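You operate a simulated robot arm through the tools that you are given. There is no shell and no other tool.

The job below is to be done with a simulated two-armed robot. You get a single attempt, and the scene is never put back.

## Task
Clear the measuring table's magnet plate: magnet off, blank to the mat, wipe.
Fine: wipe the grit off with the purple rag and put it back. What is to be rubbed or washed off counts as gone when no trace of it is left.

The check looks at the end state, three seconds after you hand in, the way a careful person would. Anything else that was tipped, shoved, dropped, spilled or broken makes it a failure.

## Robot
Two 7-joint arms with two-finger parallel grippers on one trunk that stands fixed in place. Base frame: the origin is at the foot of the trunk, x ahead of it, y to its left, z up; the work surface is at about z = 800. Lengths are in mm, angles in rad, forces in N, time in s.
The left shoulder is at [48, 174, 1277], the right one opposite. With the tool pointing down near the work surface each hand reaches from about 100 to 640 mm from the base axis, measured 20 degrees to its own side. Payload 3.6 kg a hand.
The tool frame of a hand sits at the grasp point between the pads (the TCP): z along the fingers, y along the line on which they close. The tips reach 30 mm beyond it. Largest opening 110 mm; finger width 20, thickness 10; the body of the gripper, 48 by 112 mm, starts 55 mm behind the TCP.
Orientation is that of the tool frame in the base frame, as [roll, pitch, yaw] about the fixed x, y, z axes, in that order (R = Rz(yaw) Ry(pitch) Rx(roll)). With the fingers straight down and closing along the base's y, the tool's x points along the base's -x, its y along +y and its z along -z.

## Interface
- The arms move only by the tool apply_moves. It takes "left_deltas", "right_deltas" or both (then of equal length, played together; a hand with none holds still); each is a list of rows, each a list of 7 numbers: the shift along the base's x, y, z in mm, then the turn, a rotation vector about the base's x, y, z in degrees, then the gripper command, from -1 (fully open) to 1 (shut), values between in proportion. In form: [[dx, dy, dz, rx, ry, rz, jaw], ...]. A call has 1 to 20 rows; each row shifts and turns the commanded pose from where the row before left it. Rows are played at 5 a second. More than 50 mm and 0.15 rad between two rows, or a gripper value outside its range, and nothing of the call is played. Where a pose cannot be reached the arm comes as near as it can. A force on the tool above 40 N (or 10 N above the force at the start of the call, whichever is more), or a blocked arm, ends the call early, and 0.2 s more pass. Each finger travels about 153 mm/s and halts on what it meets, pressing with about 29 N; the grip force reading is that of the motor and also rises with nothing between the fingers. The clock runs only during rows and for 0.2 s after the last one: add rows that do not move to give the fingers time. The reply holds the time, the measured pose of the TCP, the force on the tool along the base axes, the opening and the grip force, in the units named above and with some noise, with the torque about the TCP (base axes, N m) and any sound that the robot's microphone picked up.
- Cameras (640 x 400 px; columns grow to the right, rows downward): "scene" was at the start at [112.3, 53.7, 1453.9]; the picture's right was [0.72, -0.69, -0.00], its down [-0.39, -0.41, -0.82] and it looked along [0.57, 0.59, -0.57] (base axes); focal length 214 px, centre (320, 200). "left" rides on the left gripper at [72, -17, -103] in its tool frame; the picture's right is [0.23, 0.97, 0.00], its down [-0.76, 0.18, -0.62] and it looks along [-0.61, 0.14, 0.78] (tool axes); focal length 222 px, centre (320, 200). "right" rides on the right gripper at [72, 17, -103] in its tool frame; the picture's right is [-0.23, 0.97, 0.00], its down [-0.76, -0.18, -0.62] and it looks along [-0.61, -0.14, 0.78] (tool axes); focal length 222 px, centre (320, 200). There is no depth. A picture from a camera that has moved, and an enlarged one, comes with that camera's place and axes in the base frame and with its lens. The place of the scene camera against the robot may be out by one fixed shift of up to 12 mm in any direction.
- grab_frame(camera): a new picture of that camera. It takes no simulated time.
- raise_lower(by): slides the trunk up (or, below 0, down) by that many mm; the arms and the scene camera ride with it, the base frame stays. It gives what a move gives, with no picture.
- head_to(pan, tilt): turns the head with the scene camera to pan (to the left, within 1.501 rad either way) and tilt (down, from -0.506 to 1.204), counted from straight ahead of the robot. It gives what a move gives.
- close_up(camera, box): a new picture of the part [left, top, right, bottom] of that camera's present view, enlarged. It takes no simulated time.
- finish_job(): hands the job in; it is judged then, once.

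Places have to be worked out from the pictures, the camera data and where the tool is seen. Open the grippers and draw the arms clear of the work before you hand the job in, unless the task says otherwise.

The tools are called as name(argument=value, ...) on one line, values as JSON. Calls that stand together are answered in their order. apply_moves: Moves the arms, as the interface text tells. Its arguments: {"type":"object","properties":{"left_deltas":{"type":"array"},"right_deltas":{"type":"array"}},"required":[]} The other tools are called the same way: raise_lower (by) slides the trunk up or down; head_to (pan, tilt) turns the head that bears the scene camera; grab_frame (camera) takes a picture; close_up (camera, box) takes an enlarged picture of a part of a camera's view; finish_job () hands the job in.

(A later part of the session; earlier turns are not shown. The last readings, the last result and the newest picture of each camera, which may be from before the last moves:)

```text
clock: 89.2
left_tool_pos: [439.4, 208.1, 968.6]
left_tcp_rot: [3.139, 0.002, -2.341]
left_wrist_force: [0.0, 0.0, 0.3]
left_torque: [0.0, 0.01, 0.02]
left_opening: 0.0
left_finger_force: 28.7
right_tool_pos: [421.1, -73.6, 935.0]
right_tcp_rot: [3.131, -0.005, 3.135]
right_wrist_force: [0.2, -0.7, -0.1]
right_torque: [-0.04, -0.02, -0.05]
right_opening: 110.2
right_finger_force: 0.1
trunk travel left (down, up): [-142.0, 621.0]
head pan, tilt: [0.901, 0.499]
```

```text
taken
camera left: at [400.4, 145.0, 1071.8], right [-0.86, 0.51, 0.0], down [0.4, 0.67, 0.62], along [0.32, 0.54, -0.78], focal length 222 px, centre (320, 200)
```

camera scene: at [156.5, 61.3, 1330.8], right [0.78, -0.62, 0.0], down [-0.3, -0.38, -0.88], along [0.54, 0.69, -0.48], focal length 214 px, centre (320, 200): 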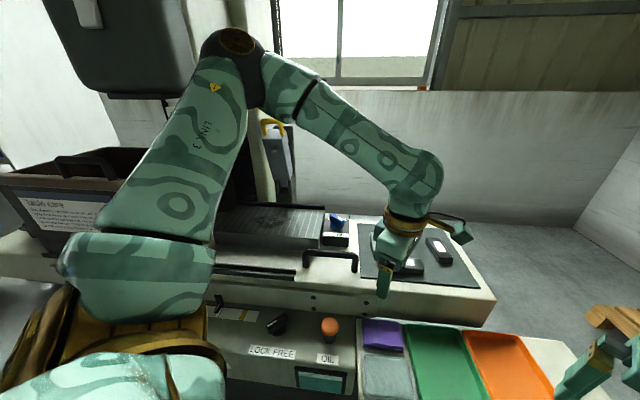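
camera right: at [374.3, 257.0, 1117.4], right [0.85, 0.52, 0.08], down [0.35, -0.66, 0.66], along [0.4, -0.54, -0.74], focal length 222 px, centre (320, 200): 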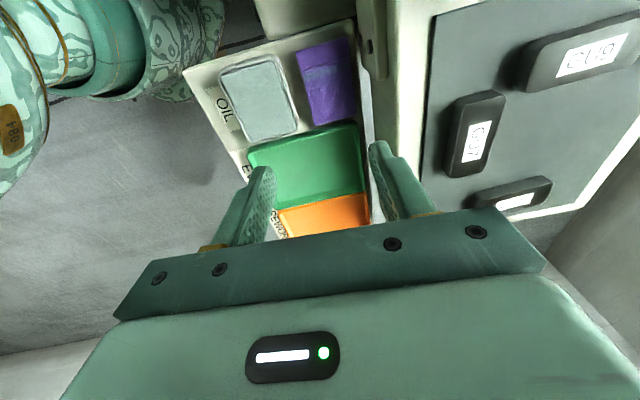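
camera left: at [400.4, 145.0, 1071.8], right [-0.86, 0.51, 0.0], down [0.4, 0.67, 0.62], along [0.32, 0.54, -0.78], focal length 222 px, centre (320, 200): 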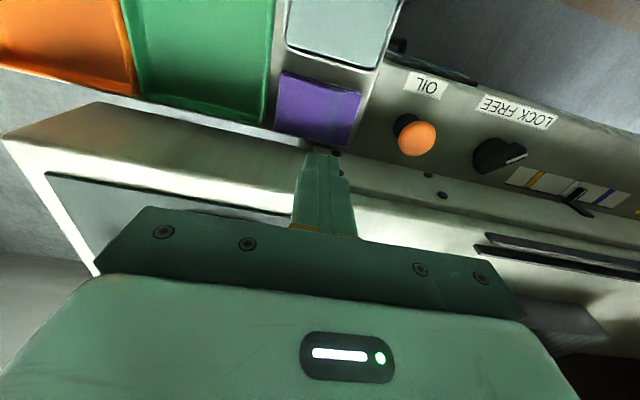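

Level and centred over the rag with closed fingers. I'll descend to just above its top (z≈824) and then feel for contact.

apply_moves(left_deltas=[[3, 1.6, -30, 0, 0, 0, 1], [0, 0, -30, 0, 0, 0, 1], [0, 0, -30, 0, 0, 0, 1], [0, 0, -15, 0, 0, 0, 1], [0, 0, -3, 0, 0, 0, 1], [0, 0, 0, 0, 0, 0, 1]])

grab_frame(camera="left")

close_up(camera="left", box=[200, 60, 460, 220])

```text
clock: 90.6
left_tool_pos: [441.1, 210.7, 859.2]
left_tcp_rot: [3.141, 0.001, -2.34]
left_wrist_force: [0.2, -0.4, 0.1]
left_torque: [-0.04, 0.01, 0.02]
left_opening: 0.2
left_finger_force: 28.9
right_tool_pos: [423.5, -72.9, 934.5]
right_tcp_rot: [3.133, -0.006, 3.136]
right_wrist_force: [-0.2, -0.8, -0.5]
right_torque: [-0.02, 0.0, 0.01]
right_opening: 109.9
right_finger_force: 0.0
trunk travel left (down, up): [-142.0, 621.0]
head pan, tilt: [0.901, 0.499]
```

```text
taken
camera left: at [403.7, 146.5, 963.0], right [-0.86, 0.51, 0.0], down [0.4, 0.67, 0.62], along [0.32, 0.54, -0.78], focal length 222 px, centre (320, 200)
```

left: 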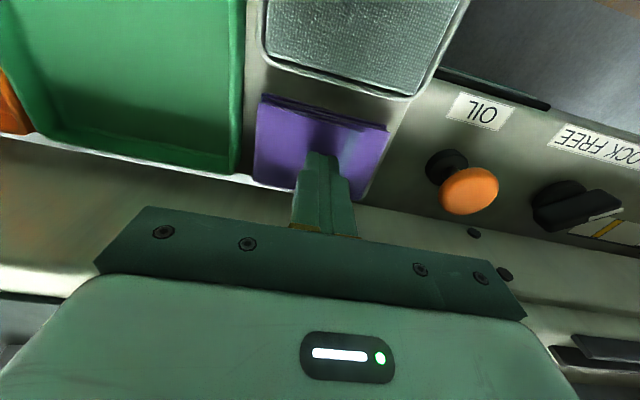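

```text
2.46 times, centred on (330, 140) of left
camera zoom: at [403.7, 146.5, 963.0], right [-0.86, 0.51, 0.0], down [0.4, 0.67, 0.62], along [0.32, 0.54, -0.78], focal length 547 px, centre (295, 348)
```

zoom: 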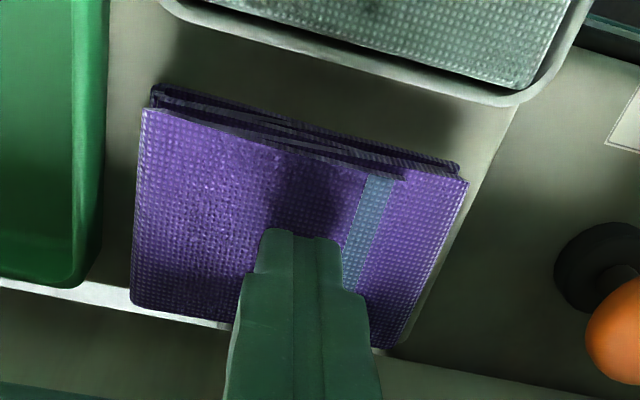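

The tips are about 5 mm above the rag's centre. I'll step down 1 mm at a time to make contact.

apply_moves(left_deltas=[[0, 0, -1, 0, 0, 0, 1], [0, 0, -1, 0, 0, 0, 1], [0, 0, -1, 0, 0, 0, 1], [0, 0, -1, 0, 0, 0, 1], [0, 0, -1, 0, 0, 0, 1], [0, 0, 0, 0, 0, 0, 1]])

```text
clock: 92.0
left_tool_pos: [442.6, 210.2, 856.6]
left_tcp_rot: [3.14, 0.004, -2.34]
left_wrist_force: [3.1, 3.1, 25.0]
left_torque: [0.08, -0.07, 0.01]
left_opening: 0.0
left_finger_force: 28.6
right_tool_pos: [421.1, -72.8, 935.5]
right_tcp_rot: [3.128, -0.005, 3.135]
right_wrist_force: [0.7, 0.1, -0.1]
right_torque: [0.01, 0.0, 0.05]
right_opening: 110.2
right_finger_force: 0.1
trunk travel left (down, up): [-142.0, 621.0]
head pan, tilt: [0.901, 0.499]
```

Contact at rag top z≈826.5 with 25 N. I'll ease off slightly and drag 12 mm to the left (−L), then look.

apply_moves(left_deltas=[[0, 0, 0.7, 0, 0, 0, 1], [-1, 1, 0, 0, 0, 0, 1], [-1.1, 1.1, 0, 0, 0, 0, 1], [-1.1, 1.1, 0, 0, 0, 0, 1], [-1.1, 1.1, 0, 0, 0, 0, 1], [-1.1, 1.1, 0, 0, 0, 0, 1], [-1.1, 1.1, 0, 0, 0, 0, 1], [-1.1, 1.1, 0, 0, 0, 0, 1], [-1.1, 1.1, 0, 0, 0, 0, 1], [0, 0, 0, 0, 0, 0, 1]])

close_up(camera="left", box=[200, 60, 460, 220])

close_up(camera="scene", box=[320, 280, 440, 400])

```text
clock: 94.2
left_tool_pos: [433.3, 217.8, 856.6]
left_tcp_rot: [3.141, 0.002, -2.341]
left_wrist_force: [10.2, -8.8, 29.3]
left_torque: [-0.3, -0.25, 0.02]
left_opening: 0.0
left_finger_force: 28.8
right_tool_pos: [420.9, -74.6, 934.6]
right_tcp_rot: [3.131, -0.007, 3.137]
right_wrist_force: [-1.0, 0.6, -0.7]
right_torque: [0.0, 0.01, -0.01]
right_opening: 110.2
right_finger_force: 0.0
trunk travel left (down, up): [-142.0, 621.0]
head pan, tilt: [0.901, 0.499]
```

```text
2.46 times, centred on (330, 140) of left
camera zoom: at [394.9, 153.5, 959.7], right [-0.86, 0.51, 0.0], down [0.4, 0.67, 0.63], along [0.32, 0.54, -0.78], focal length 547 px, centre (295, 348)
```

zoom: 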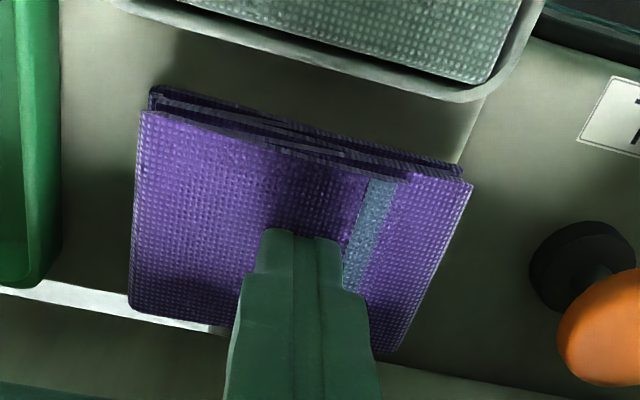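

```text
3.33 times, centred on (380, 340) of scene
camera zoom: at [220.2, 59.2, 1205.8], right [0.78, -0.62, 0.0], down [-0.3, -0.37, -0.88], along [0.55, 0.69, -0.48], focal length 715 px, centre (120, -267)
```

zoom: 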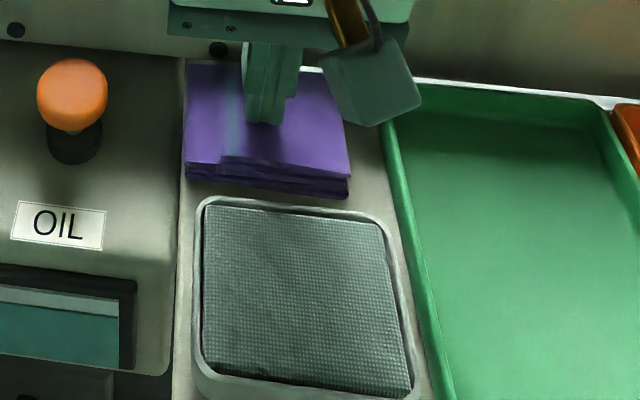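

The rag slid along nicely by about 12 mm, widening the slot to about 24 mm with the tray untouched. Now I lift, open to 104 mm and descend around it.

apply_moves(left_deltas=[[0, 0, 5, 0, 0, 0, 1], [0, 0, 20, 0, 0, 0, 0.3], [0, 0, 15, 0, 0, 0, -0.4], [0.5, 0, 0, 0, 0, 0, -0.89], [0, 0, 0, 0, 0, 0, -0.89], [0, 0, 0, 0, 0, 0, -0.89]])

grab_frame(camera="left")

close_up(camera="left", box=[180, 60, 460, 230])

```text
clock: 95.6
left_tool_pos: [435.1, 218.5, 895.7]
left_tcp_rot: [3.138, 0.0, -2.341]
left_wrist_force: [-0.7, 0.1, -1.2]
left_torque: [-0.01, 0.0, 0.03]
left_opening: 103.9
left_finger_force: 0.1
right_tool_pos: [421.2, -73.6, 934.1]
right_tcp_rot: [3.131, -0.008, 3.137]
right_wrist_force: [0.7, -0.1, 0.2]
right_torque: [0.0, 0.01, 0.02]
right_opening: 109.8
right_finger_force: 0.1
trunk travel left (down, up): [-142.0, 621.0]
head pan, tilt: [0.901, 0.499]
```

```text
taken
camera left: at [396.0, 155.1, 998.8], right [-0.86, 0.51, 0.0], down [0.4, 0.67, 0.62], along [0.32, 0.54, -0.78], focal length 222 px, centre (320, 200)
```

left: 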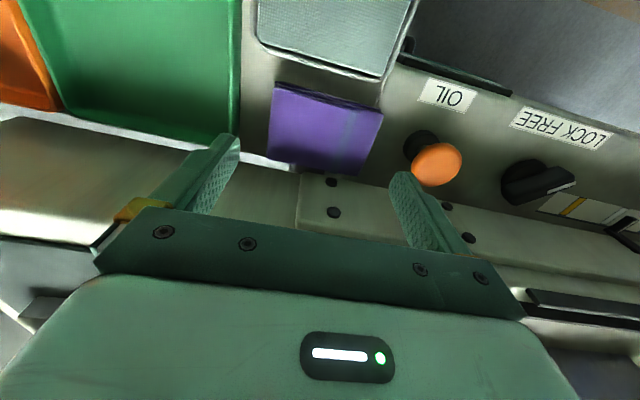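

```text
2.29 times, centred on (320, 145) of left
camera zoom: at [396.0, 155.1, 998.8], right [-0.86, 0.51, 0.0], down [0.4, 0.67, 0.62], along [0.32, 0.54, -0.78], focal length 508 px, centre (320, 326)
```

zoom: 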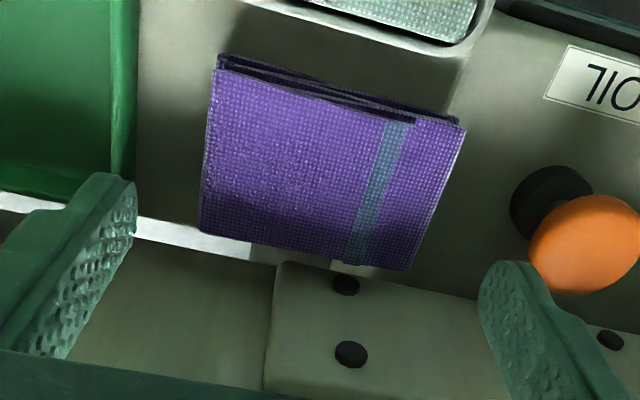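

The fingers will straddle the rag with 8–12 mm each side and stay 5–6 mm off the tray. Descending in stages with contact checks.

apply_moves(left_deltas=[[-1, 1, -20, 0, 0, 0, -0.89], [0, 0, -16, 0, 0, 0, -0.89], [0, 0, -5, 0, 0, 0, -0.89], [0, 0, -4, 0, 0, 0, -0.89], [0, 0, -4, 0, 0, 0, -0.89], [0, 0, -3, 0, 0, 0, -0.89], [0, 0, -2, 0, 0, 0, -0.89], [0, 0, -1.5, 0, 0, 0, -0.89], [0, 0, 0, 0, 0, 0, -0.89]])

close_up(camera="left", box=[180, 60, 460, 230])

close_up(camera="scene", box=[320, 280, 440, 400])

```text
clock: 97.6
left_tool_pos: [433.6, 218.6, 839.2]
left_tcp_rot: [3.138, 0.0, -2.341]
left_wrist_force: [-0.6, 0.5, -0.2]
left_torque: [-0.02, -0.01, 0.03]
left_opening: 103.8
left_finger_force: 0.2
right_tool_pos: [423.0, -72.3, 934.5]
right_tcp_rot: [3.133, -0.008, 3.136]
right_wrist_force: [-1.0, 1.0, 0.9]
right_torque: [0.01, 0.01, -0.03]
right_opening: 110.0
right_finger_force: 0.0
trunk travel left (down, up): [-142.0, 621.0]
head pan, tilt: [0.901, 0.499]
```

```text
2.29 times, centred on (320, 145) of left
camera zoom: at [395.0, 156.5, 943.1], right [-0.86, 0.51, 0.0], down [0.4, 0.67, 0.62], along [0.32, 0.54, -0.78], focal length 508 px, centre (320, 326)
```

zoom: 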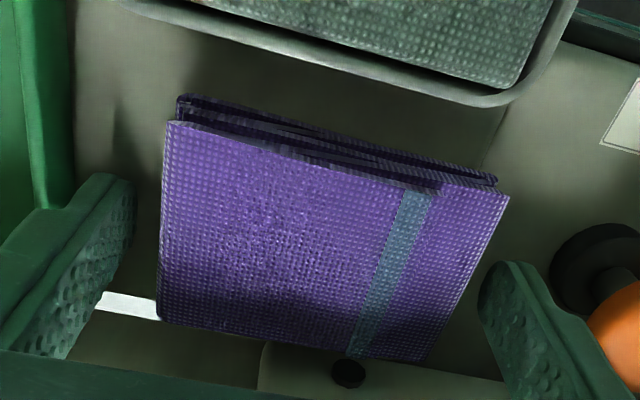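

```text
3.33 times, centred on (380, 340) of scene
camera zoom: at [221.2, 61.2, 1205.3], right [0.78, -0.62, 0.0], down [-0.3, -0.38, -0.88], along [0.54, 0.69, -0.48], focal length 715 px, centre (120, -267)
```

zoom: 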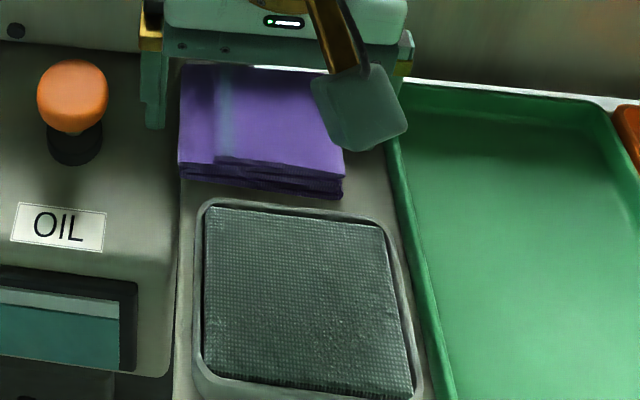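

No contact; the tips are around z 809 beside the rag. Closing on its two ends.

apply_moves(left_deltas=[[0, 0, 0, 0, 0, 0, -0.3], [0, 0, 0, 0, 0, 0, 0.3], [0, 0, 0, 0, 0, 0, 1], [0, 0, 0, 0, 0, 0, 1], [0, 0, 0, 0, 0, 0, 1]])

close_up(camera="left", box=[180, 60, 460, 230])

```text
clock: 98.8
left_tool_pos: [433.4, 218.3, 839.3]
left_tcp_rot: [3.137, 0.001, -2.341]
left_wrist_force: [0.6, -1.2, 0.5]
left_torque: [-0.01, -0.02, 0.01]
left_opening: 88.9
left_finger_force: 29.3
right_tool_pos: [421.5, -71.9, 934.2]
right_tcp_rot: [3.132, -0.007, 3.137]
right_wrist_force: [-0.3, 0.7, -0.2]
right_torque: [-0.01, -0.02, -0.02]
right_opening: 109.8
right_finger_force: 0.0
trunk travel left (down, up): [-142.0, 621.0]
head pan, tilt: [0.901, 0.499]
```

```text
2.29 times, centred on (320, 145) of left
camera zoom: at [395.0, 156.6, 943.1], right [-0.86, 0.51, 0.0], down [0.4, 0.67, 0.62], along [0.32, 0.54, -0.78], focal length 508 px, centre (320, 326)
```

zoom: 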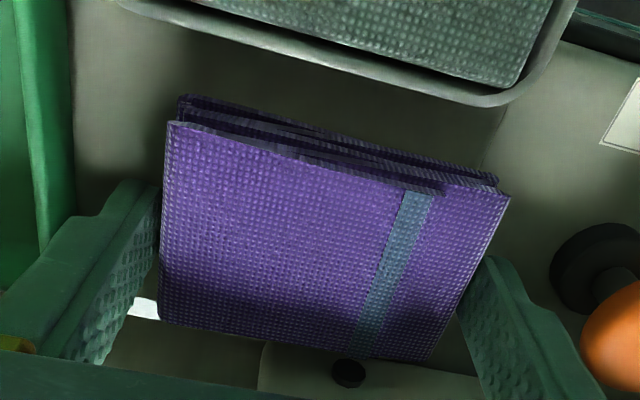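

The rag is held (89 mm opening, 29 N). Lifting it smoothly.

apply_moves(left_deltas=[[0, 0, 1, 0, 0, 0, 1], [0, 0, 2, 0, 0, 0, 1], [0, 0, 3, 0, 0, 0, 1], [0, 0, 4, 0, 0, 0, 1], [0, 0, 6, 0, 0, 0, 1], [0, 0, 8, 0, 0, 0, 1], [0, 0, 10, 0, 0, 0, 1], [0, 0, 12, 0, 0, 0, 1], [0, 0, 12, 0, 0, 0, 1], [0, 0, 12, 0, 0, 0, 1], [0, 0, 12, 0, 0, 0, 1], [0, 0, 12, 0, 0, 0, 1], [0, 0, 12, 0, 0, 0, 1], [0, 0, 12, 0, 0, 0, 1], [0, 0, 12, 0, 0, 0, 1], [0, 0, 12, 0, 0, 0, 1], [0, 0, 12, 0, 0, 0, 1], [0, 0, 10, 0, 0, 0, 1], [0, 0, 6, 0, 0, 0, 1], [0, 0, 2, 0, 0, 0, 1]])

grab_frame(camera="left")

grab_frame(camera="scene")

```text
clock: 103.0
left_tool_pos: [432.9, 219.2, 1010.5]
left_tcp_rot: [3.139, 0.002, -2.342]
left_wrist_force: [0.2, -0.6, -0.5]
left_torque: [-0.01, -0.05, 0.0]
left_opening: 88.6
left_finger_force: 29.5
right_tool_pos: [422.0, -71.8, 934.5]
right_tcp_rot: [3.132, -0.007, 3.137]
right_wrist_force: [-0.9, -0.2, 0.5]
right_torque: [-0.02, -0.01, 0.02]
right_opening: 110.0
right_finger_force: 0.0
trunk travel left (down, up): [-142.0, 621.0]
head pan, tilt: [0.901, 0.499]
```

```text
taken
camera left: at [395.2, 156.2, 1115.5], right [-0.86, 0.51, 0.0], down [0.4, 0.67, 0.62], along [0.32, 0.54, -0.78], focal length 222 px, centre (320, 200)
```

left: 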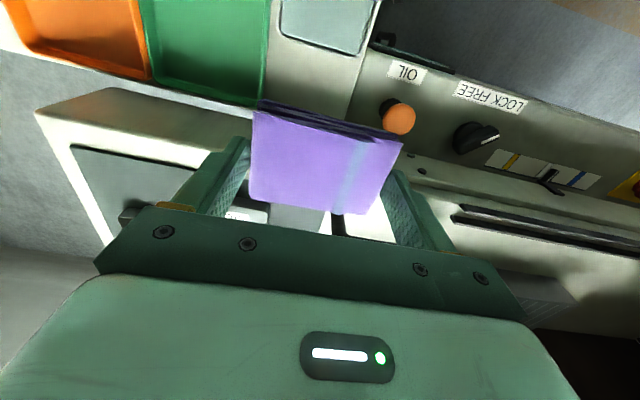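

```text
taken
camera scene: at [221.1, 61.2, 1205.3], right [0.78, -0.62, 0.0], down [-0.3, -0.38, -0.88], along [0.54, 0.69, -0.48], focal length 214 px, centre (320, 200)
```

scene: 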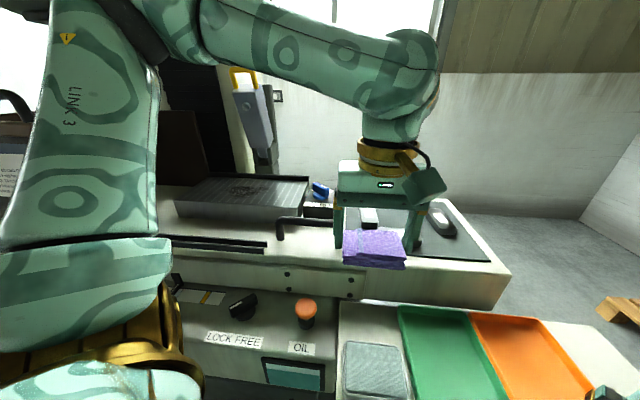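

The rag is up (bottom about z 973). Carrying it over the handle toward the plate, gaining a little height.

apply_moves(left_deltas=[[0, 2, 1, 0, 0, 0, 1], [0, 5, 1, 0, 0, 0, 1], [0, 8, 1, 0, 0, 0, 1], [0, 12, 1, 0, 0, 0, 1], [1, 14, 1, 0, 0, 0, 1], [1, 14, 1, 0, 0, 0, 1], [1, 14, 1, 0, 0, 0, 1], [1, 14, 1, 0, 0, 0, 1], [1, 14, 1, 0, 0, 0, 1], [1, 14, 1, 0, 0, 0, 1], [0, 14, 1, 0, 0, 0, 1], [0, 14, 1, 0, 0, 0, 1], [0, 14, 0, 0, 0, 0, 1], [0, 14, 0, 0, 0, 0, 1], [0, 14, 0, 0, 0, 0, 1], [0, 14, 0, 0, 0, 0, 1], [0, 14, 0, 0, 0, 0, 1], [0, 12, 0, 0, 0, 0, 1], [0, 8, 0, 0, 0, 0, 1], [0, 4, 0, 0, 0, 0, 1]])

grab_frame(camera="left")

close_up(camera="scene", box=[160, 160, 340, 270])

```text
clock: 107.2
left_tool_pos: [439.4, 453.4, 1023.9]
left_tcp_rot: [3.14, 0.0, -2.341]
left_wrist_force: [0.8, -0.1, 0.0]
left_torque: [0.03, 0.02, -0.02]
left_opening: 89.0
left_finger_force: 28.7
right_tool_pos: [423.5, -72.6, 935.1]
right_tcp_rot: [3.13, -0.008, 3.137]
right_wrist_force: [-0.3, -0.4, 0.0]
right_torque: [0.01, -0.01, -0.02]
right_opening: 109.8
right_finger_force: 0.0
trunk travel left (down, up): [-142.0, 621.0]
head pan, tilt: [0.901, 0.499]
```

```text
taken
camera left: at [400.9, 389.5, 1127.8], right [-0.86, 0.51, 0.0], down [0.4, 0.67, 0.62], along [0.32, 0.54, -0.78], focal length 222 px, centre (320, 200)
```

left: 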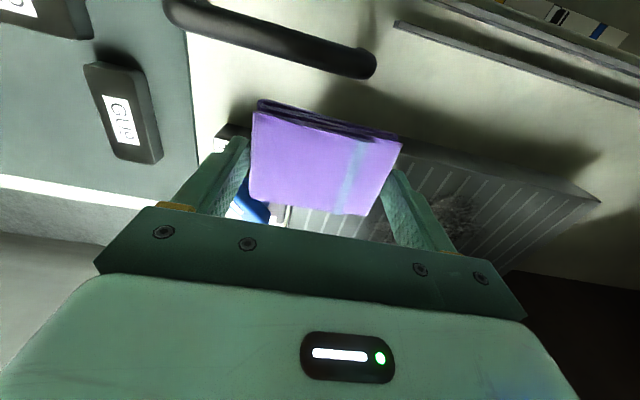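

```text
3.56 times, centred on (250, 215) of scene
camera zoom: at [221.2, 61.3, 1205.3], right [0.78, -0.62, 0.0], down [-0.3, -0.38, -0.88], along [0.54, 0.69, -0.48], focal length 763 px, centre (569, 147)
```

zoom: 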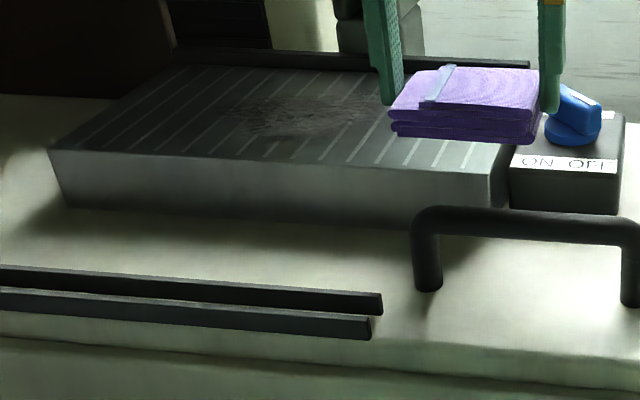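

The rag is near the plate. I'll zoom in on the grit patch from both cameras to map where to wipe.

close_up(camera="left", box=[380, 130, 620, 280])

close_up(camera="scene", box=[200, 170, 280, 220])

```text
2.67 times, centred on (500, 205) of left
camera zoom: at [400.9, 389.5, 1127.8], right [-0.86, 0.51, 0.0], down [0.4, 0.67, 0.62], along [0.32, 0.54, -0.78], focal length 592 px, centre (-160, 187)
```

zoom: 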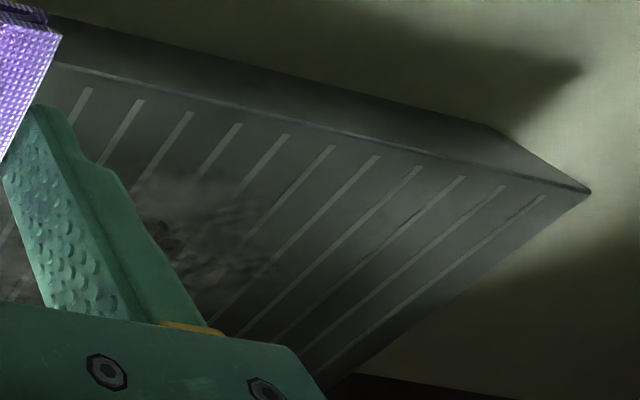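

```text
8.00 times, centred on (240, 195) of scene
camera zoom: at [221.2, 61.3, 1205.3], right [0.78, -0.62, 0.0], down [-0.3, -0.38, -0.88], along [0.54, 0.69, -0.48], focal length 1716 px, centre (960, 240)
```

zoom: 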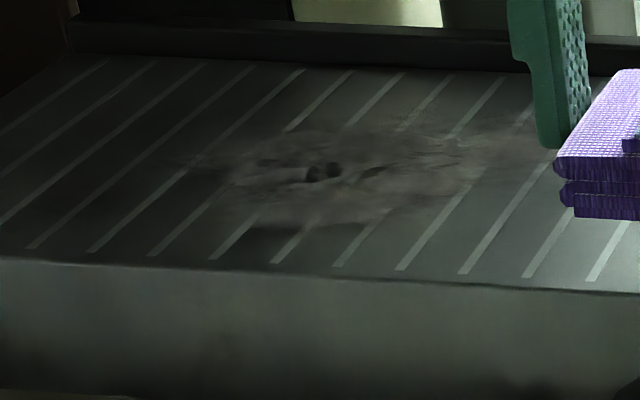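

The grit patch spans, in plate coordinates, L from about −180 to −45 and D from about 15 to 120. I'll bring the rag (89×56 mm) over the patch's front-right part and lower it to the plate.

apply_moves(left_deltas=[[-2, 5, 0, 0, 0, 0, 1], [-4, 10, 0, 0, 0, 0, 1], [-5, 14, -2, 0, 0, 0, 1], [-6, 15, -3, 0, 0, 0, 1], [-6, 15, -4, 0, 0, 0, 1], [-6, 15, -4, 0, 0, 0, 1], [-5, 14, -4, 0, 0, 0, 1], [-3, 10, -4, 0, 0, 0, 1], [0, 0, -3, 0, 0, 0, 1], [0, 0, -3, 0, 0, 0, 1], [0, 0, -3, 0, 0, 0, 1], [0, 0, -2, 0, 0, 0, 1], [0, 0, 0, 0, 0, 0, 1]])

grab_frame(camera="left")

close_up(camera="scene", box=[180, 150, 300, 230])

```text
clock: 110.0
left_tool_pos: [402.7, 550.5, 991.8]
left_tcp_rot: [-3.141, 0.0, -2.341]
left_wrist_force: [0.3, 0.6, -0.3]
left_torque: [0.01, 0.0, -0.02]
left_opening: 88.9
left_finger_force: 29.1
right_tool_pos: [423.0, -71.9, 934.2]
right_tcp_rot: [3.131, -0.008, 3.136]
right_wrist_force: [0.3, -0.2, -0.5]
right_torque: [0.0, 0.0, -0.03]
right_opening: 110.0
right_finger_force: 0.0
trunk travel left (down, up): [-142.0, 621.0]
head pan, tilt: [0.901, 0.499]
```

```text
taken
camera left: at [364.0, 487.5, 1095.3], right [-0.86, 0.51, 0.0], down [0.4, 0.67, 0.62], along [0.32, 0.54, -0.78], focal length 222 px, centre (320, 200)
```

left: 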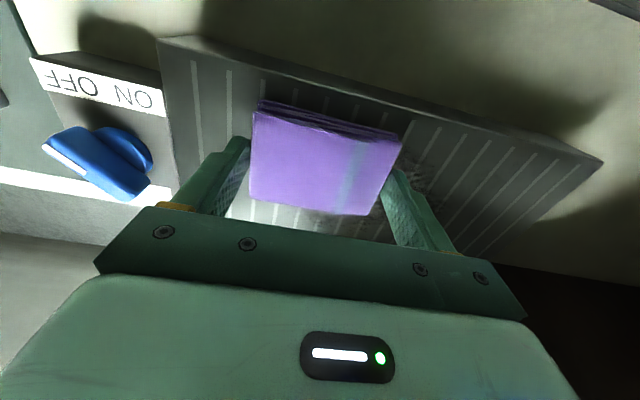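

```text
5.00 times, centred on (240, 190) of scene
camera zoom: at [221.1, 61.3, 1205.3], right [0.78, -0.62, 0.0], down [-0.3, -0.38, -0.88], along [0.54, 0.69, -0.48], focal length 1072 px, centre (720, 250)
```

zoom: 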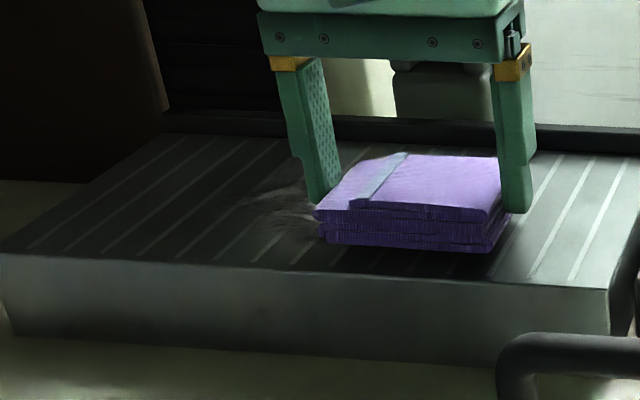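

The rag hovers about 9 mm over the plate. Lowering in small steps until it presses.

apply_moves(left_deltas=[[0, 0, -2, 0, 0, 0, 1], [0, 0, -2, 0, 0, 0, 1], [0, 0, -2, 0, 0, 0, 1], [0, 0, -1, 0, 0, 0, 1], [0, 0, -1, 0, 0, 0, 1], [0, 0, 0, 0, 0, 0, 1]])

```text
clock: 111.4
left_tool_pos: [402.9, 550.7, 983.4]
left_tcp_rot: [3.139, 0.002, -2.341]
left_wrist_force: [0.8, 1.2, 5.0]
left_torque: [-0.19, -0.15, 0.05]
left_opening: 89.1
left_finger_force: 29.0
right_tool_pos: [423.1, -72.8, 933.5]
right_tcp_rot: [3.131, -0.009, 3.135]
right_wrist_force: [0.7, -0.2, 0.4]
right_torque: [-0.01, -0.01, 0.01]
right_opening: 110.1
right_finger_force: 0.1
trunk travel left (down, up): [-142.0, 621.0]
head pan, tilt: [0.901, 0.499]
```

Contact with about 5 N. I'll press a touch more and make a first stroke of about 60 mm toward the rear and back, then look at the result.

apply_moves(left_deltas=[[0, 0, -0.7, 0, 0, 0, 1], [2, 2, 0, 0, 0, 0, 1], [4, 4, 0, 0, 0, 0, 1], [5, 5, 0, 0, 0, 0, 1], [5, 5, 0, 0, 0, 0, 1], [5, 5, 0, 0, 0, 0, 1], [5, 5, 0, 0, 0, 0, 1], [5, 5, 0, 0, 0, 0, 1], [5, 5, 0, 0, 0, 0, 1], [4, 4, 0, 0, 0, 0, 1], [2, 2, 0, 0, 0, 0, 1], [0, 0, 0, 0, 0, 0, 1]])

close_up(camera="scene", box=[180, 150, 300, 230])

grab_frame(camera="left")

```text
clock: 114.0
left_tool_pos: [444.0, 591.4, 984.6]
left_tcp_rot: [3.139, 0.003, -2.34]
left_wrist_force: [-2.2, -2.8, 9.0]
left_torque: [-0.11, 0.03, -0.08]
left_opening: 88.8
left_finger_force: 29.3
right_tool_pos: [422.1, -73.9, 934.4]
right_tcp_rot: [3.13, -0.007, 3.137]
right_wrist_force: [0.2, 0.4, 0.6]
right_torque: [-0.04, -0.02, 0.01]
right_opening: 110.1
right_finger_force: 0.0
trunk travel left (down, up): [-142.0, 621.0]
head pan, tilt: [0.901, 0.499]
```

```text
5.00 times, centred on (240, 190) of scene
camera zoom: at [220.1, 60.2, 1205.6], right [0.78, -0.62, 0.0], down [-0.3, -0.37, -0.88], along [0.55, 0.69, -0.48], focal length 1072 px, centre (720, 250)
```

zoom: 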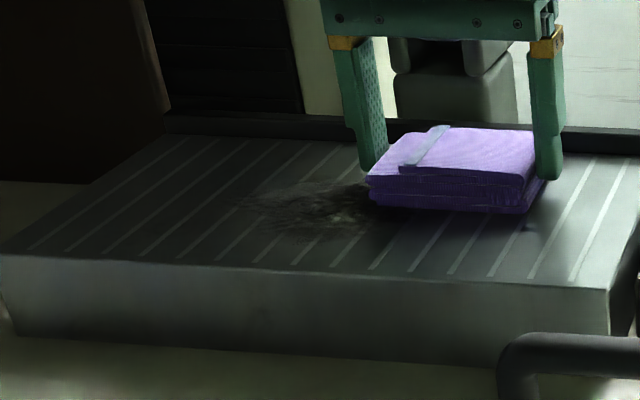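

```text
taken
camera left: at [405.2, 528.2, 1087.6], right [-0.86, 0.51, 0.0], down [0.4, 0.67, 0.63], along [0.32, 0.54, -0.78], focal length 222 px, centre (320, 200)
```

left: 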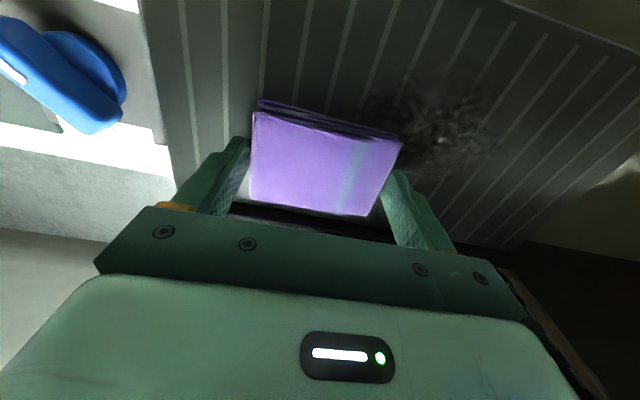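

Wiping works: everything under that stroke is clean. I'll shift left by 30 mm while pressing and stroke back toward the front.

apply_moves(left_deltas=[[-2, 2, 0, 0, 0, 0, 1], [-4, 4, 0, 0, 0, 0, 1], [-5, 5, 0, 0, 0, 0, 1], [-5, 5, 0, 0, 0, 0, 1], [-4, 4, 0, 0, 0, 0, 1], [-1, 1, 0, 0, 0, 0, 1], [-2, -2, 0, 0, 0, 0, 1], [-4, -4, 0, 0, 0, 0, 1], [-5, -5, 0, 0, 0, 0, 1], [-5, -5, 0, 0, 0, 0, 1], [-5, -5, 0, 0, 0, 0, 1], [-5, -5, 0, 0, 0, 0, 1], [-5, -5, 0, 0, 0, 0, 1], [-5, -5, 0, 0, 0, 0, 1], [-5, -5, 0, 0, 0, 0, 1], [-5, -5, 0, 0, 0, 0, 1], [-3, -3, 0, 0, 0, 0, 1], [-2, -2, 0, 0, 0, 0, 1], [0, 0, 0, 0, 0, 0, 1]])

close_up(camera="scene", box=[180, 150, 300, 230])

grab_frame(camera="left")

```text
clock: 118.0
left_tool_pos: [370.6, 560.8, 983.1]
left_tcp_rot: [3.138, 0.002, -2.341]
left_wrist_force: [5.7, 6.1, 21.9]
left_torque: [-0.05, -0.02, 0.07]
left_opening: 89.0
left_finger_force: 29.1
right_tool_pos: [421.0, -73.7, 934.8]
right_tcp_rot: [3.13, -0.007, 3.135]
right_wrist_force: [0.2, -0.1, -0.2]
right_torque: [0.01, 0.0, 0.0]
right_opening: 109.9
right_finger_force: 0.1
trunk travel left (down, up): [-142.0, 621.0]
head pan, tilt: [0.901, 0.499]
```

```text
5.00 times, centred on (240, 190) of scene
camera zoom: at [220.8, 60.3, 1205.5], right [0.78, -0.62, 0.0], down [-0.3, -0.37, -0.88], along [0.55, 0.69, -0.48], focal length 1072 px, centre (720, 250)
```

zoom: 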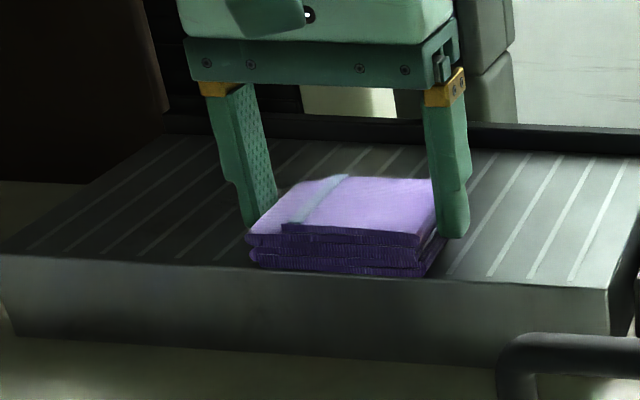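

```text
taken
camera left: at [333.4, 498.5, 1087.0], right [-0.86, 0.51, 0.0], down [0.4, 0.67, 0.63], along [0.32, 0.54, -0.78], focal length 222 px, centre (320, 200)
```

left: 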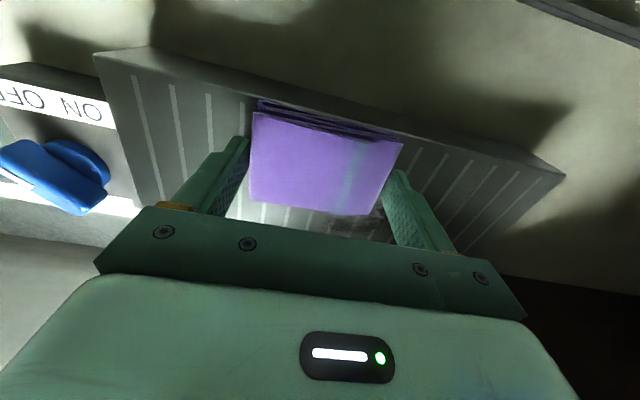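

Much is gone; a dark remainder shows behind-left of the rag. I'll ease the pressure a little, shift left another 30 mm and stroke to the rear.

apply_moves(left_deltas=[[-2, 2, 0.6, 0, 0, 0, 1], [-4, 4, 0, 0, 0, 0, 1], [-5, 5, 0, 0, 0, 0, 1], [-5, 5, 0, 0, 0, 0, 1], [-4, 4, 0, 0, 0, 0, 1], [-1, 1, 0, 0, 0, 0, 1], [2, 2, 0, 0, 0, 0, 1], [4, 4, 0, 0, 0, 0, 1], [5, 5, 0, 0, 0, 0, 1], [5, 5, 0, 0, 0, 0, 1], [5, 5, 0, 0, 0, 0, 1], [5, 5, 0, 0, 0, 0, 1], [5, 5, 0, 0, 0, 0, 1], [5, 5, 0, 0, 0, 0, 1], [5, 5, 0, 0, 0, 0, 1], [5, 5, 0, 0, 0, 0, 1], [4, 4, 0, 0, 0, 0, 1], [2, 2, 0, 0, 0, 0, 1], [0, 0, 0, 0, 0, 0, 1]])

close_up(camera="scene", box=[180, 150, 300, 230])

grab_frame(camera="left")

```text
clock: 122.0
left_tool_pos: [403.1, 635.3, 983.5]
left_tcp_rot: [3.138, -0.001, -2.341]
left_wrist_force: [0.2, 0.5, 0.8]
left_torque: [0.06, -0.02, 0.03]
left_opening: 88.8
left_finger_force: 29.3
right_tool_pos: [421.5, -72.8, 934.6]
right_tcp_rot: [3.13, -0.007, 3.137]
right_wrist_force: [0.1, -0.1, 0.1]
right_torque: [-0.01, -0.02, -0.01]
right_opening: 109.9
right_finger_force: 0.1
trunk travel left (down, up): [-142.0, 621.0]
head pan, tilt: [0.901, 0.499]
```

```text
5.00 times, centred on (240, 190) of scene
camera zoom: at [220.6, 60.9, 1205.4], right [0.78, -0.62, 0.0], down [-0.3, -0.38, -0.88], along [0.54, 0.69, -0.48], focal length 1072 px, centre (720, 250)
```

zoom: 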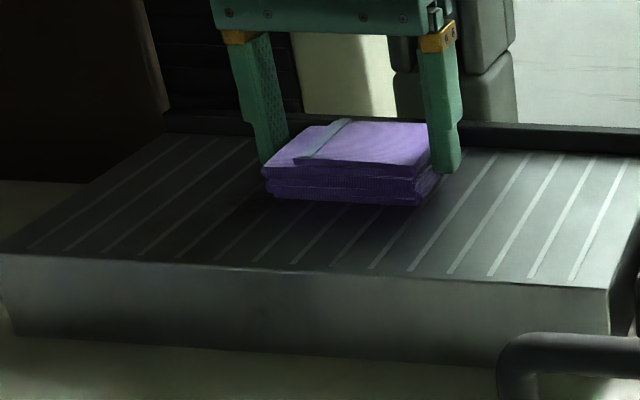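

```text
taken
camera left: at [364.6, 571.9, 1087.3], right [-0.86, 0.51, 0.0], down [0.4, 0.67, 0.62], along [0.32, 0.54, -0.78], focal length 222 px, centre (320, 200)
```

left: 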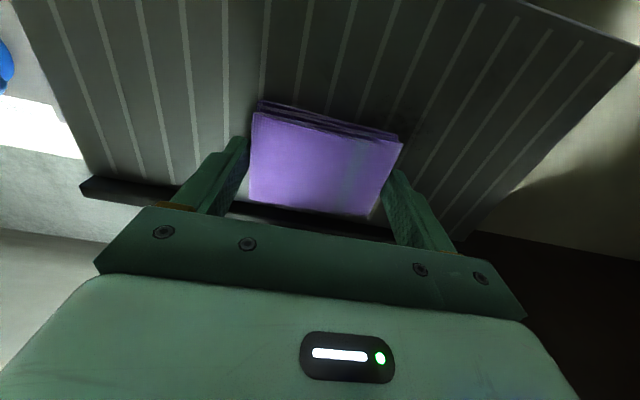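

The plate looks nearly clean. I'll zoom in on both views for leftovers.

close_up(camera="left", box=[240, 0, 460, 140])

close_up(camera="left", box=[390, 0, 620, 200])

close_up(camera="scene", box=[210, 165, 280, 215])

```text
2.86 times, centred on (350, 70) of left
camera zoom: at [364.6, 571.9, 1087.3], right [-0.86, 0.51, 0.0], down [0.4, 0.67, 0.62], along [0.32, 0.54, -0.78], focal length 635 px, centre (234, 571)
```

zoom: 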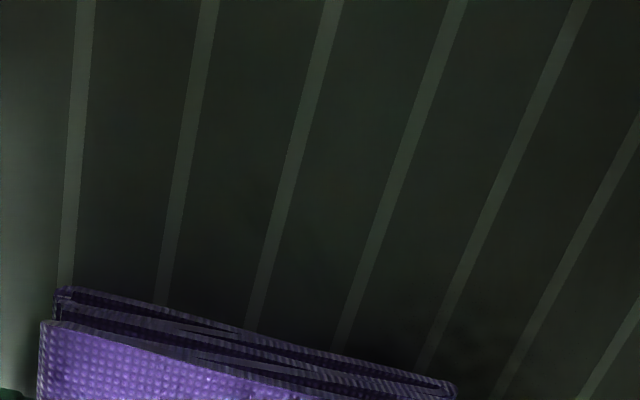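

```text
2.00 times, centred on (505, 100) of left
camera zoom: at [364.6, 571.9, 1087.3], right [-0.86, 0.51, 0.0], down [0.4, 0.67, 0.62], along [0.32, 0.54, -0.78], focal length 444 px, centre (-50, 400)
```

zoom: 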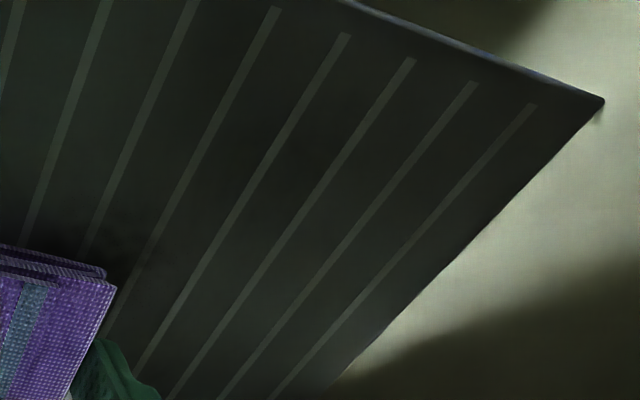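

```text
8.00 times, centred on (245, 190) of scene
camera zoom: at [220.6, 60.9, 1205.4], right [0.78, -0.62, 0.0], down [-0.3, -0.38, -0.88], along [0.54, 0.69, -0.48], focal length 1716 px, centre (920, 280)
```

zoom: 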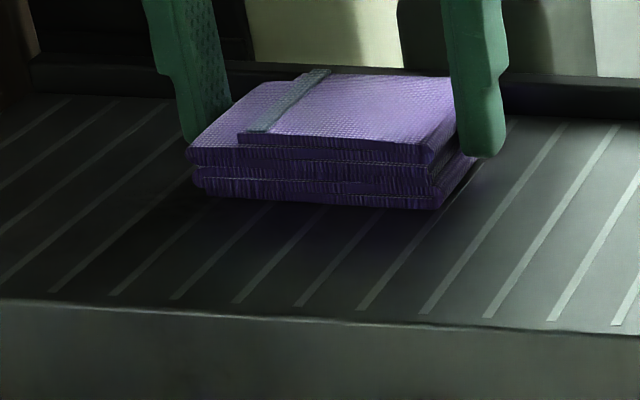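

It looks clean apart from a possible faint smear just left of the rag. I'll restore pressure, shift left 22 mm and stroke forward to cover that side too.

apply_moves(left_deltas=[[0, 0, -0.8, 0, 0, 0, 1], [-2, 2, 0, 0, 0, 0, 1], [-4, 4, 0, 0, 0, 0, 1], [-5, 5, 0, 0, 0, 0, 1], [-4, 4, 0, 0, 0, 0, 1], [-1, 1, 0, 0, 0, 0, 1], [-2, -2, 0, 0, 0, 0, 1], [-4, -4, 0, 0, 0, 0, 1], [-5, -5, 0, 0, 0, 0, 1], [-5, -5, 0, 0, 0, 0, 1], [-5, -5, 0, 0, 0, 0, 1], [-5, -5, 0, 0, 0, 0, 1], [-5, -5, 0, 0, 0, 0, 1], [-5, -5, 0, 0, 0, 0, 1], [-5, -5, 0, 0, 0, 0, 1], [-5, -5, 0, 0, 0, 0, 1], [-4, -4, 0, 0, 0, 0, 1], [-2, -2, 0, 0, 0, 0, 1], [0, 0, 0, 0, 0, 0, 1]])

close_up(camera="scene", box=[180, 150, 300, 230])

grab_frame(camera="left")

```text
clock: 126.0
left_tool_pos: [335.9, 599.2, 983.2]
left_tcp_rot: [3.14, 0.001, -2.34]
left_wrist_force: [3.7, 3.4, 11.0]
left_torque: [0.08, -0.13, -0.01]
left_opening: 88.9
left_finger_force: 29.1
right_tool_pos: [422.1, -73.0, 935.6]
right_tcp_rot: [3.131, -0.006, 3.135]
right_wrist_force: [0.2, -0.1, -0.4]
right_torque: [0.0, -0.01, 0.02]
right_opening: 110.0
right_finger_force: 0.0
trunk travel left (down, up): [-142.0, 621.0]
head pan, tilt: [0.901, 0.499]
```

```text
5.00 times, centred on (240, 190) of scene
camera zoom: at [220.9, 60.8, 1205.4], right [0.78, -0.62, 0.0], down [-0.3, -0.38, -0.88], along [0.54, 0.69, -0.48], focal length 1072 px, centre (720, 250)
```

zoom: 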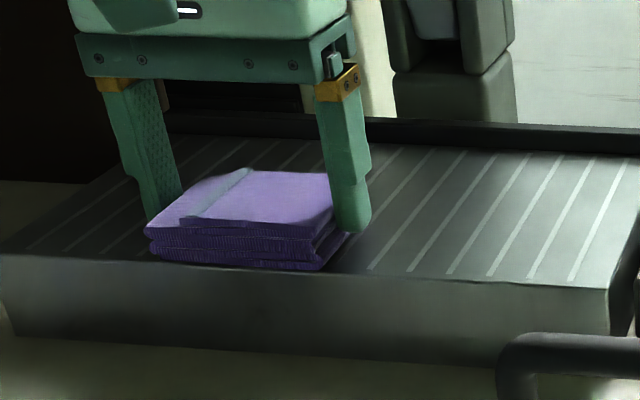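

```text
taken
camera left: at [296.9, 536.0, 1086.8], right [-0.86, 0.51, 0.0], down [0.4, 0.67, 0.62], along [0.32, 0.54, -0.78], focal length 222 px, centre (320, 200)
```

left: 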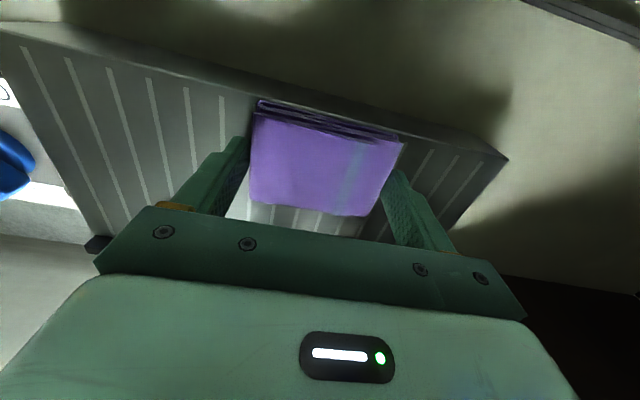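

Clean on this side too. To be thorough I'll make a second zigzag pass back to the right over the whole patch.

apply_moves(left_deltas=[[2, -2, 0, 0, 0, 0, 1], [5, -5, 0, 0, 0, 0, 1], [6, -6, 0, 0, 0, 0, 1], [5, -5, 0, 0, 0, 0, 1], [2, -2, 0, 0, 0, 0, 1], [2, 2, 0, 0, 0, 0, 1], [4, 4, 0, 0, 0, 0, 1], [6, 6, 0, 0, 0, 0, 1], [6, 6, 0, 0, 0, 0, 1], [6, 6, -0.2, 0, 0, 0, 1], [6, 6, -0.2, 0, 0, 0, 1], [6, 6, -0.2, 0, 0, 0, 1], [6, 6, -0.2, 0, 0, 0, 1], [5, 5, 0, 0, 0, 0, 1], [4, 4, 0, 0, 0, 0, 1], [2, 2, 0, 0, 0, 0, 1], [0, 0, 0, 0, 0, 0, 1]])

apply_moves(left_deltas=[[2, -2, 0, 0, 0, 0, 1], [5, -5, 0, 0, 0, 0, 1], [6, -6, 0, 0, 0, 0, 1], [6, -6, 0, 0, 0, 0, 1], [3, -3, 0, 0, 0, 0, 1], [-2, -2, 0, 0, 0, 0, 1], [-4, -4, 0, 0, 0, 0, 1], [-6, -6, 0.2, 0, 0, 0, 1], [-6, -6, 0.2, 0, 0, 0, 1], [-6, -6, 0.2, 0, 0, 0, 1], [-6, -6, 0, 0, 0, 0, 1], [-6, -6, 0, 0, 0, 0, 1], [-6, -6, 0, 0, 0, 0, 1], [-5, -5, 0, 0, 0, 0, 1], [-4, -4, 0, 0, 0, 0, 1], [-2, -2, 0, 0, 0, 0, 1], [0, 0, 0, 0, 0, 0, 1]])

grab_frame(camera="left")

```text
clock: 129.6
left_tool_pos: [408.4, 631.2, 982.8]
left_tcp_rot: [3.141, 0.004, -2.342]
left_wrist_force: [-1.0, -1.8, 8.6]
left_torque: [-0.12, 0.03, 0.0]
left_opening: 89.1
left_finger_force: 28.7
right_tool_pos: [421.6, -74.3, 934.7]
right_tcp_rot: [3.129, -0.007, 3.138]
right_wrist_force: [0.2, -0.1, -1.2]
right_torque: [0.01, -0.03, -0.02]
right_opening: 110.2
right_finger_force: 0.0
trunk travel left (down, up): [-142.0, 621.0]
head pan, tilt: [0.901, 0.499]
```

```text
clock: 133.2
left_tool_pos: [377.0, 557.8, 982.0]
left_tcp_rot: [3.139, 0.002, -2.341]
left_wrist_force: [2.7, 2.7, 12.1]
left_torque: [0.01, -0.15, 0.01]
left_opening: 89.0
left_finger_force: 29.0
right_tool_pos: [421.8, -72.8, 934.2]
right_tcp_rot: [3.131, -0.007, 3.136]
right_wrist_force: [0.1, 0.0, -0.1]
right_torque: [-0.01, 0.01, 0.0]
right_opening: 110.2
right_finger_force: 0.1
trunk travel left (down, up): [-142.0, 621.0]
head pan, tilt: [0.901, 0.499]
```

```text
taken
camera left: at [338.3, 493.8, 1086.3], right [-0.86, 0.51, 0.0], down [0.4, 0.67, 0.62], along [0.32, 0.54, -0.78], focal length 222 px, centre (320, 200)
```

left: 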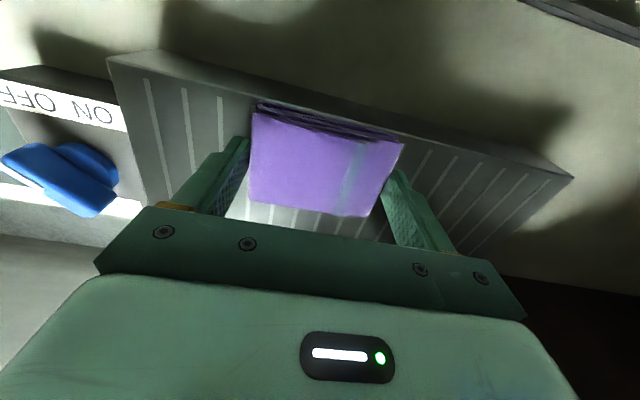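

Continuing the second pass to the right side of the patch.

apply_moves(left_deltas=[[2, -2, 0, 0, 0, 0, 1], [5, -5, 0, 0, 0, 0, 1], [6, -6, 0, 0, 0, 0, 1], [6, -6, 0, 0, 0, 0, 1], [3, -3, 0, 0, 0, 0, 1], [2, 2, 0, 0, 0, 0, 1], [4, 4, 0, 0, 0, 0, 1], [6, 6, 0, 0, 0, 0, 1], [6, 6, 0, 0, 0, 0, 1], [6, 6, 0, 0, 0, 0, 1], [6, 6, 0, 0, 0, 0, 1], [6, 6, 0, 0, 0, 0, 1], [6, 6, 0, 0, 0, 0, 1], [5, 5, 0, 0, 0, 0, 1], [4, 4, 0, 0, 0, 0, 1], [2, 2, 0, 0, 0, 0, 1], [0, 0, 0, 0, 0, 0, 1]])

apply_moves(left_deltas=[[2, -2, 0, 0, 0, 0, 1], [5, -5, 0, 0, 0, 0, 1], [5, -5, 0, 0, 0, 0, 1], [4, -4, 0, 0, 0, 0, 1], [2, -2, 0, 0, 0, 0, 1], [-2, -2, 0, 0, 0, 0, 1], [-4, -4, 0, 0, 0, 0, 1], [-6, -6, 0, 0, 0, 0, 1], [-6, -6, 0, 0, 0, 0, 1], [-6, -6, 0, 0, 0, 0, 1], [-6, -6, 0, 0, 0, 0, 1], [-6, -6, 0, 0, 0, 0, 1], [-6, -6, 0, 0, 0, 0, 1], [-5, -5, 0, 0, 0, 0, 1], [-4, -4, 0, 0, 0, 0, 1], [-2, -2, 0, 0, 0, 0, 1], [0, 0, 0, 0, 0, 0, 1]])

grab_frame(camera="left")

close_up(camera="scene", box=[170, 150, 310, 240])

```text
clock: 136.8
left_tool_pos: [453.2, 588.6, 982.8]
left_tcp_rot: [3.138, 0.002, -2.339]
left_wrist_force: [0.2, -0.6, 2.1]
left_torque: [-0.04, -0.08, -0.01]
left_opening: 88.7
left_finger_force: 28.4
right_tool_pos: [423.5, -74.1, 935.2]
right_tcp_rot: [3.132, -0.005, 3.136]
right_wrist_force: [-0.2, 0.2, 0.0]
right_torque: [0.01, 0.0, 0.01]
right_opening: 110.2
right_finger_force: 0.1
trunk travel left (down, up): [-142.0, 621.0]
head pan, tilt: [0.901, 0.499]
```

```text
clock: 140.4
left_tool_pos: [416.8, 517.0, 982.4]
left_tcp_rot: [3.138, 0.002, -2.342]
left_wrist_force: [2.0, 3.0, 7.7]
left_torque: [0.06, -0.15, 0.0]
left_opening: 88.7
left_finger_force: 29.1
right_tool_pos: [422.7, -72.6, 935.0]
right_tcp_rot: [3.131, -0.006, 3.138]
right_wrist_force: [-0.2, -0.2, 0.1]
right_torque: [-0.02, 0.0, 0.0]
right_opening: 110.0
right_finger_force: 0.1
trunk travel left (down, up): [-142.0, 621.0]
head pan, tilt: [0.901, 0.499]
```

```text
taken
camera left: at [378.8, 454.3, 1086.1], right [-0.86, 0.51, 0.0], down [0.4, 0.67, 0.62], along [0.32, 0.54, -0.78], focal length 222 px, centre (320, 200)
```

left: 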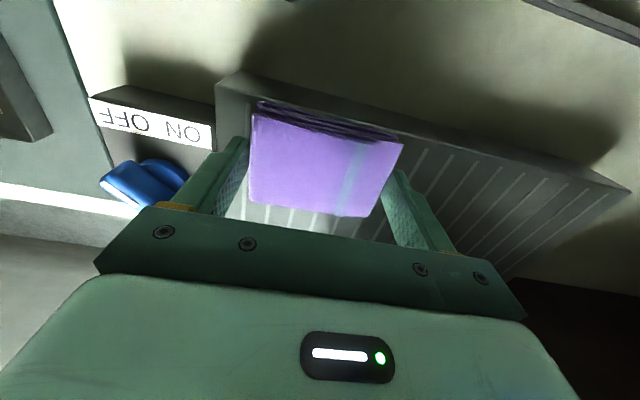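

```text
4.44 times, centred on (240, 195) of scene
camera zoom: at [220.9, 61.0, 1205.4], right [0.78, -0.62, 0.0], down [-0.3, -0.38, -0.88], along [0.54, 0.69, -0.48], focal length 953 px, centre (676, 222)
```

zoom: 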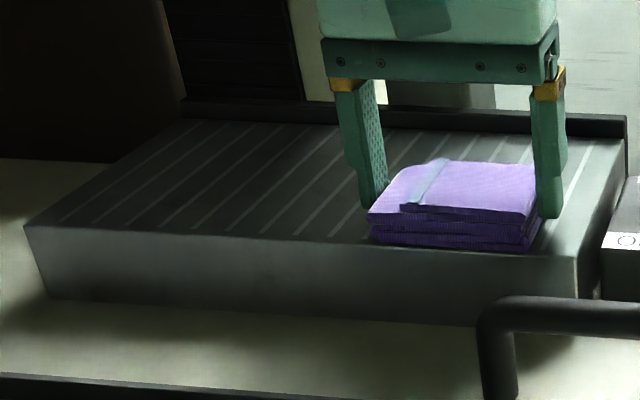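

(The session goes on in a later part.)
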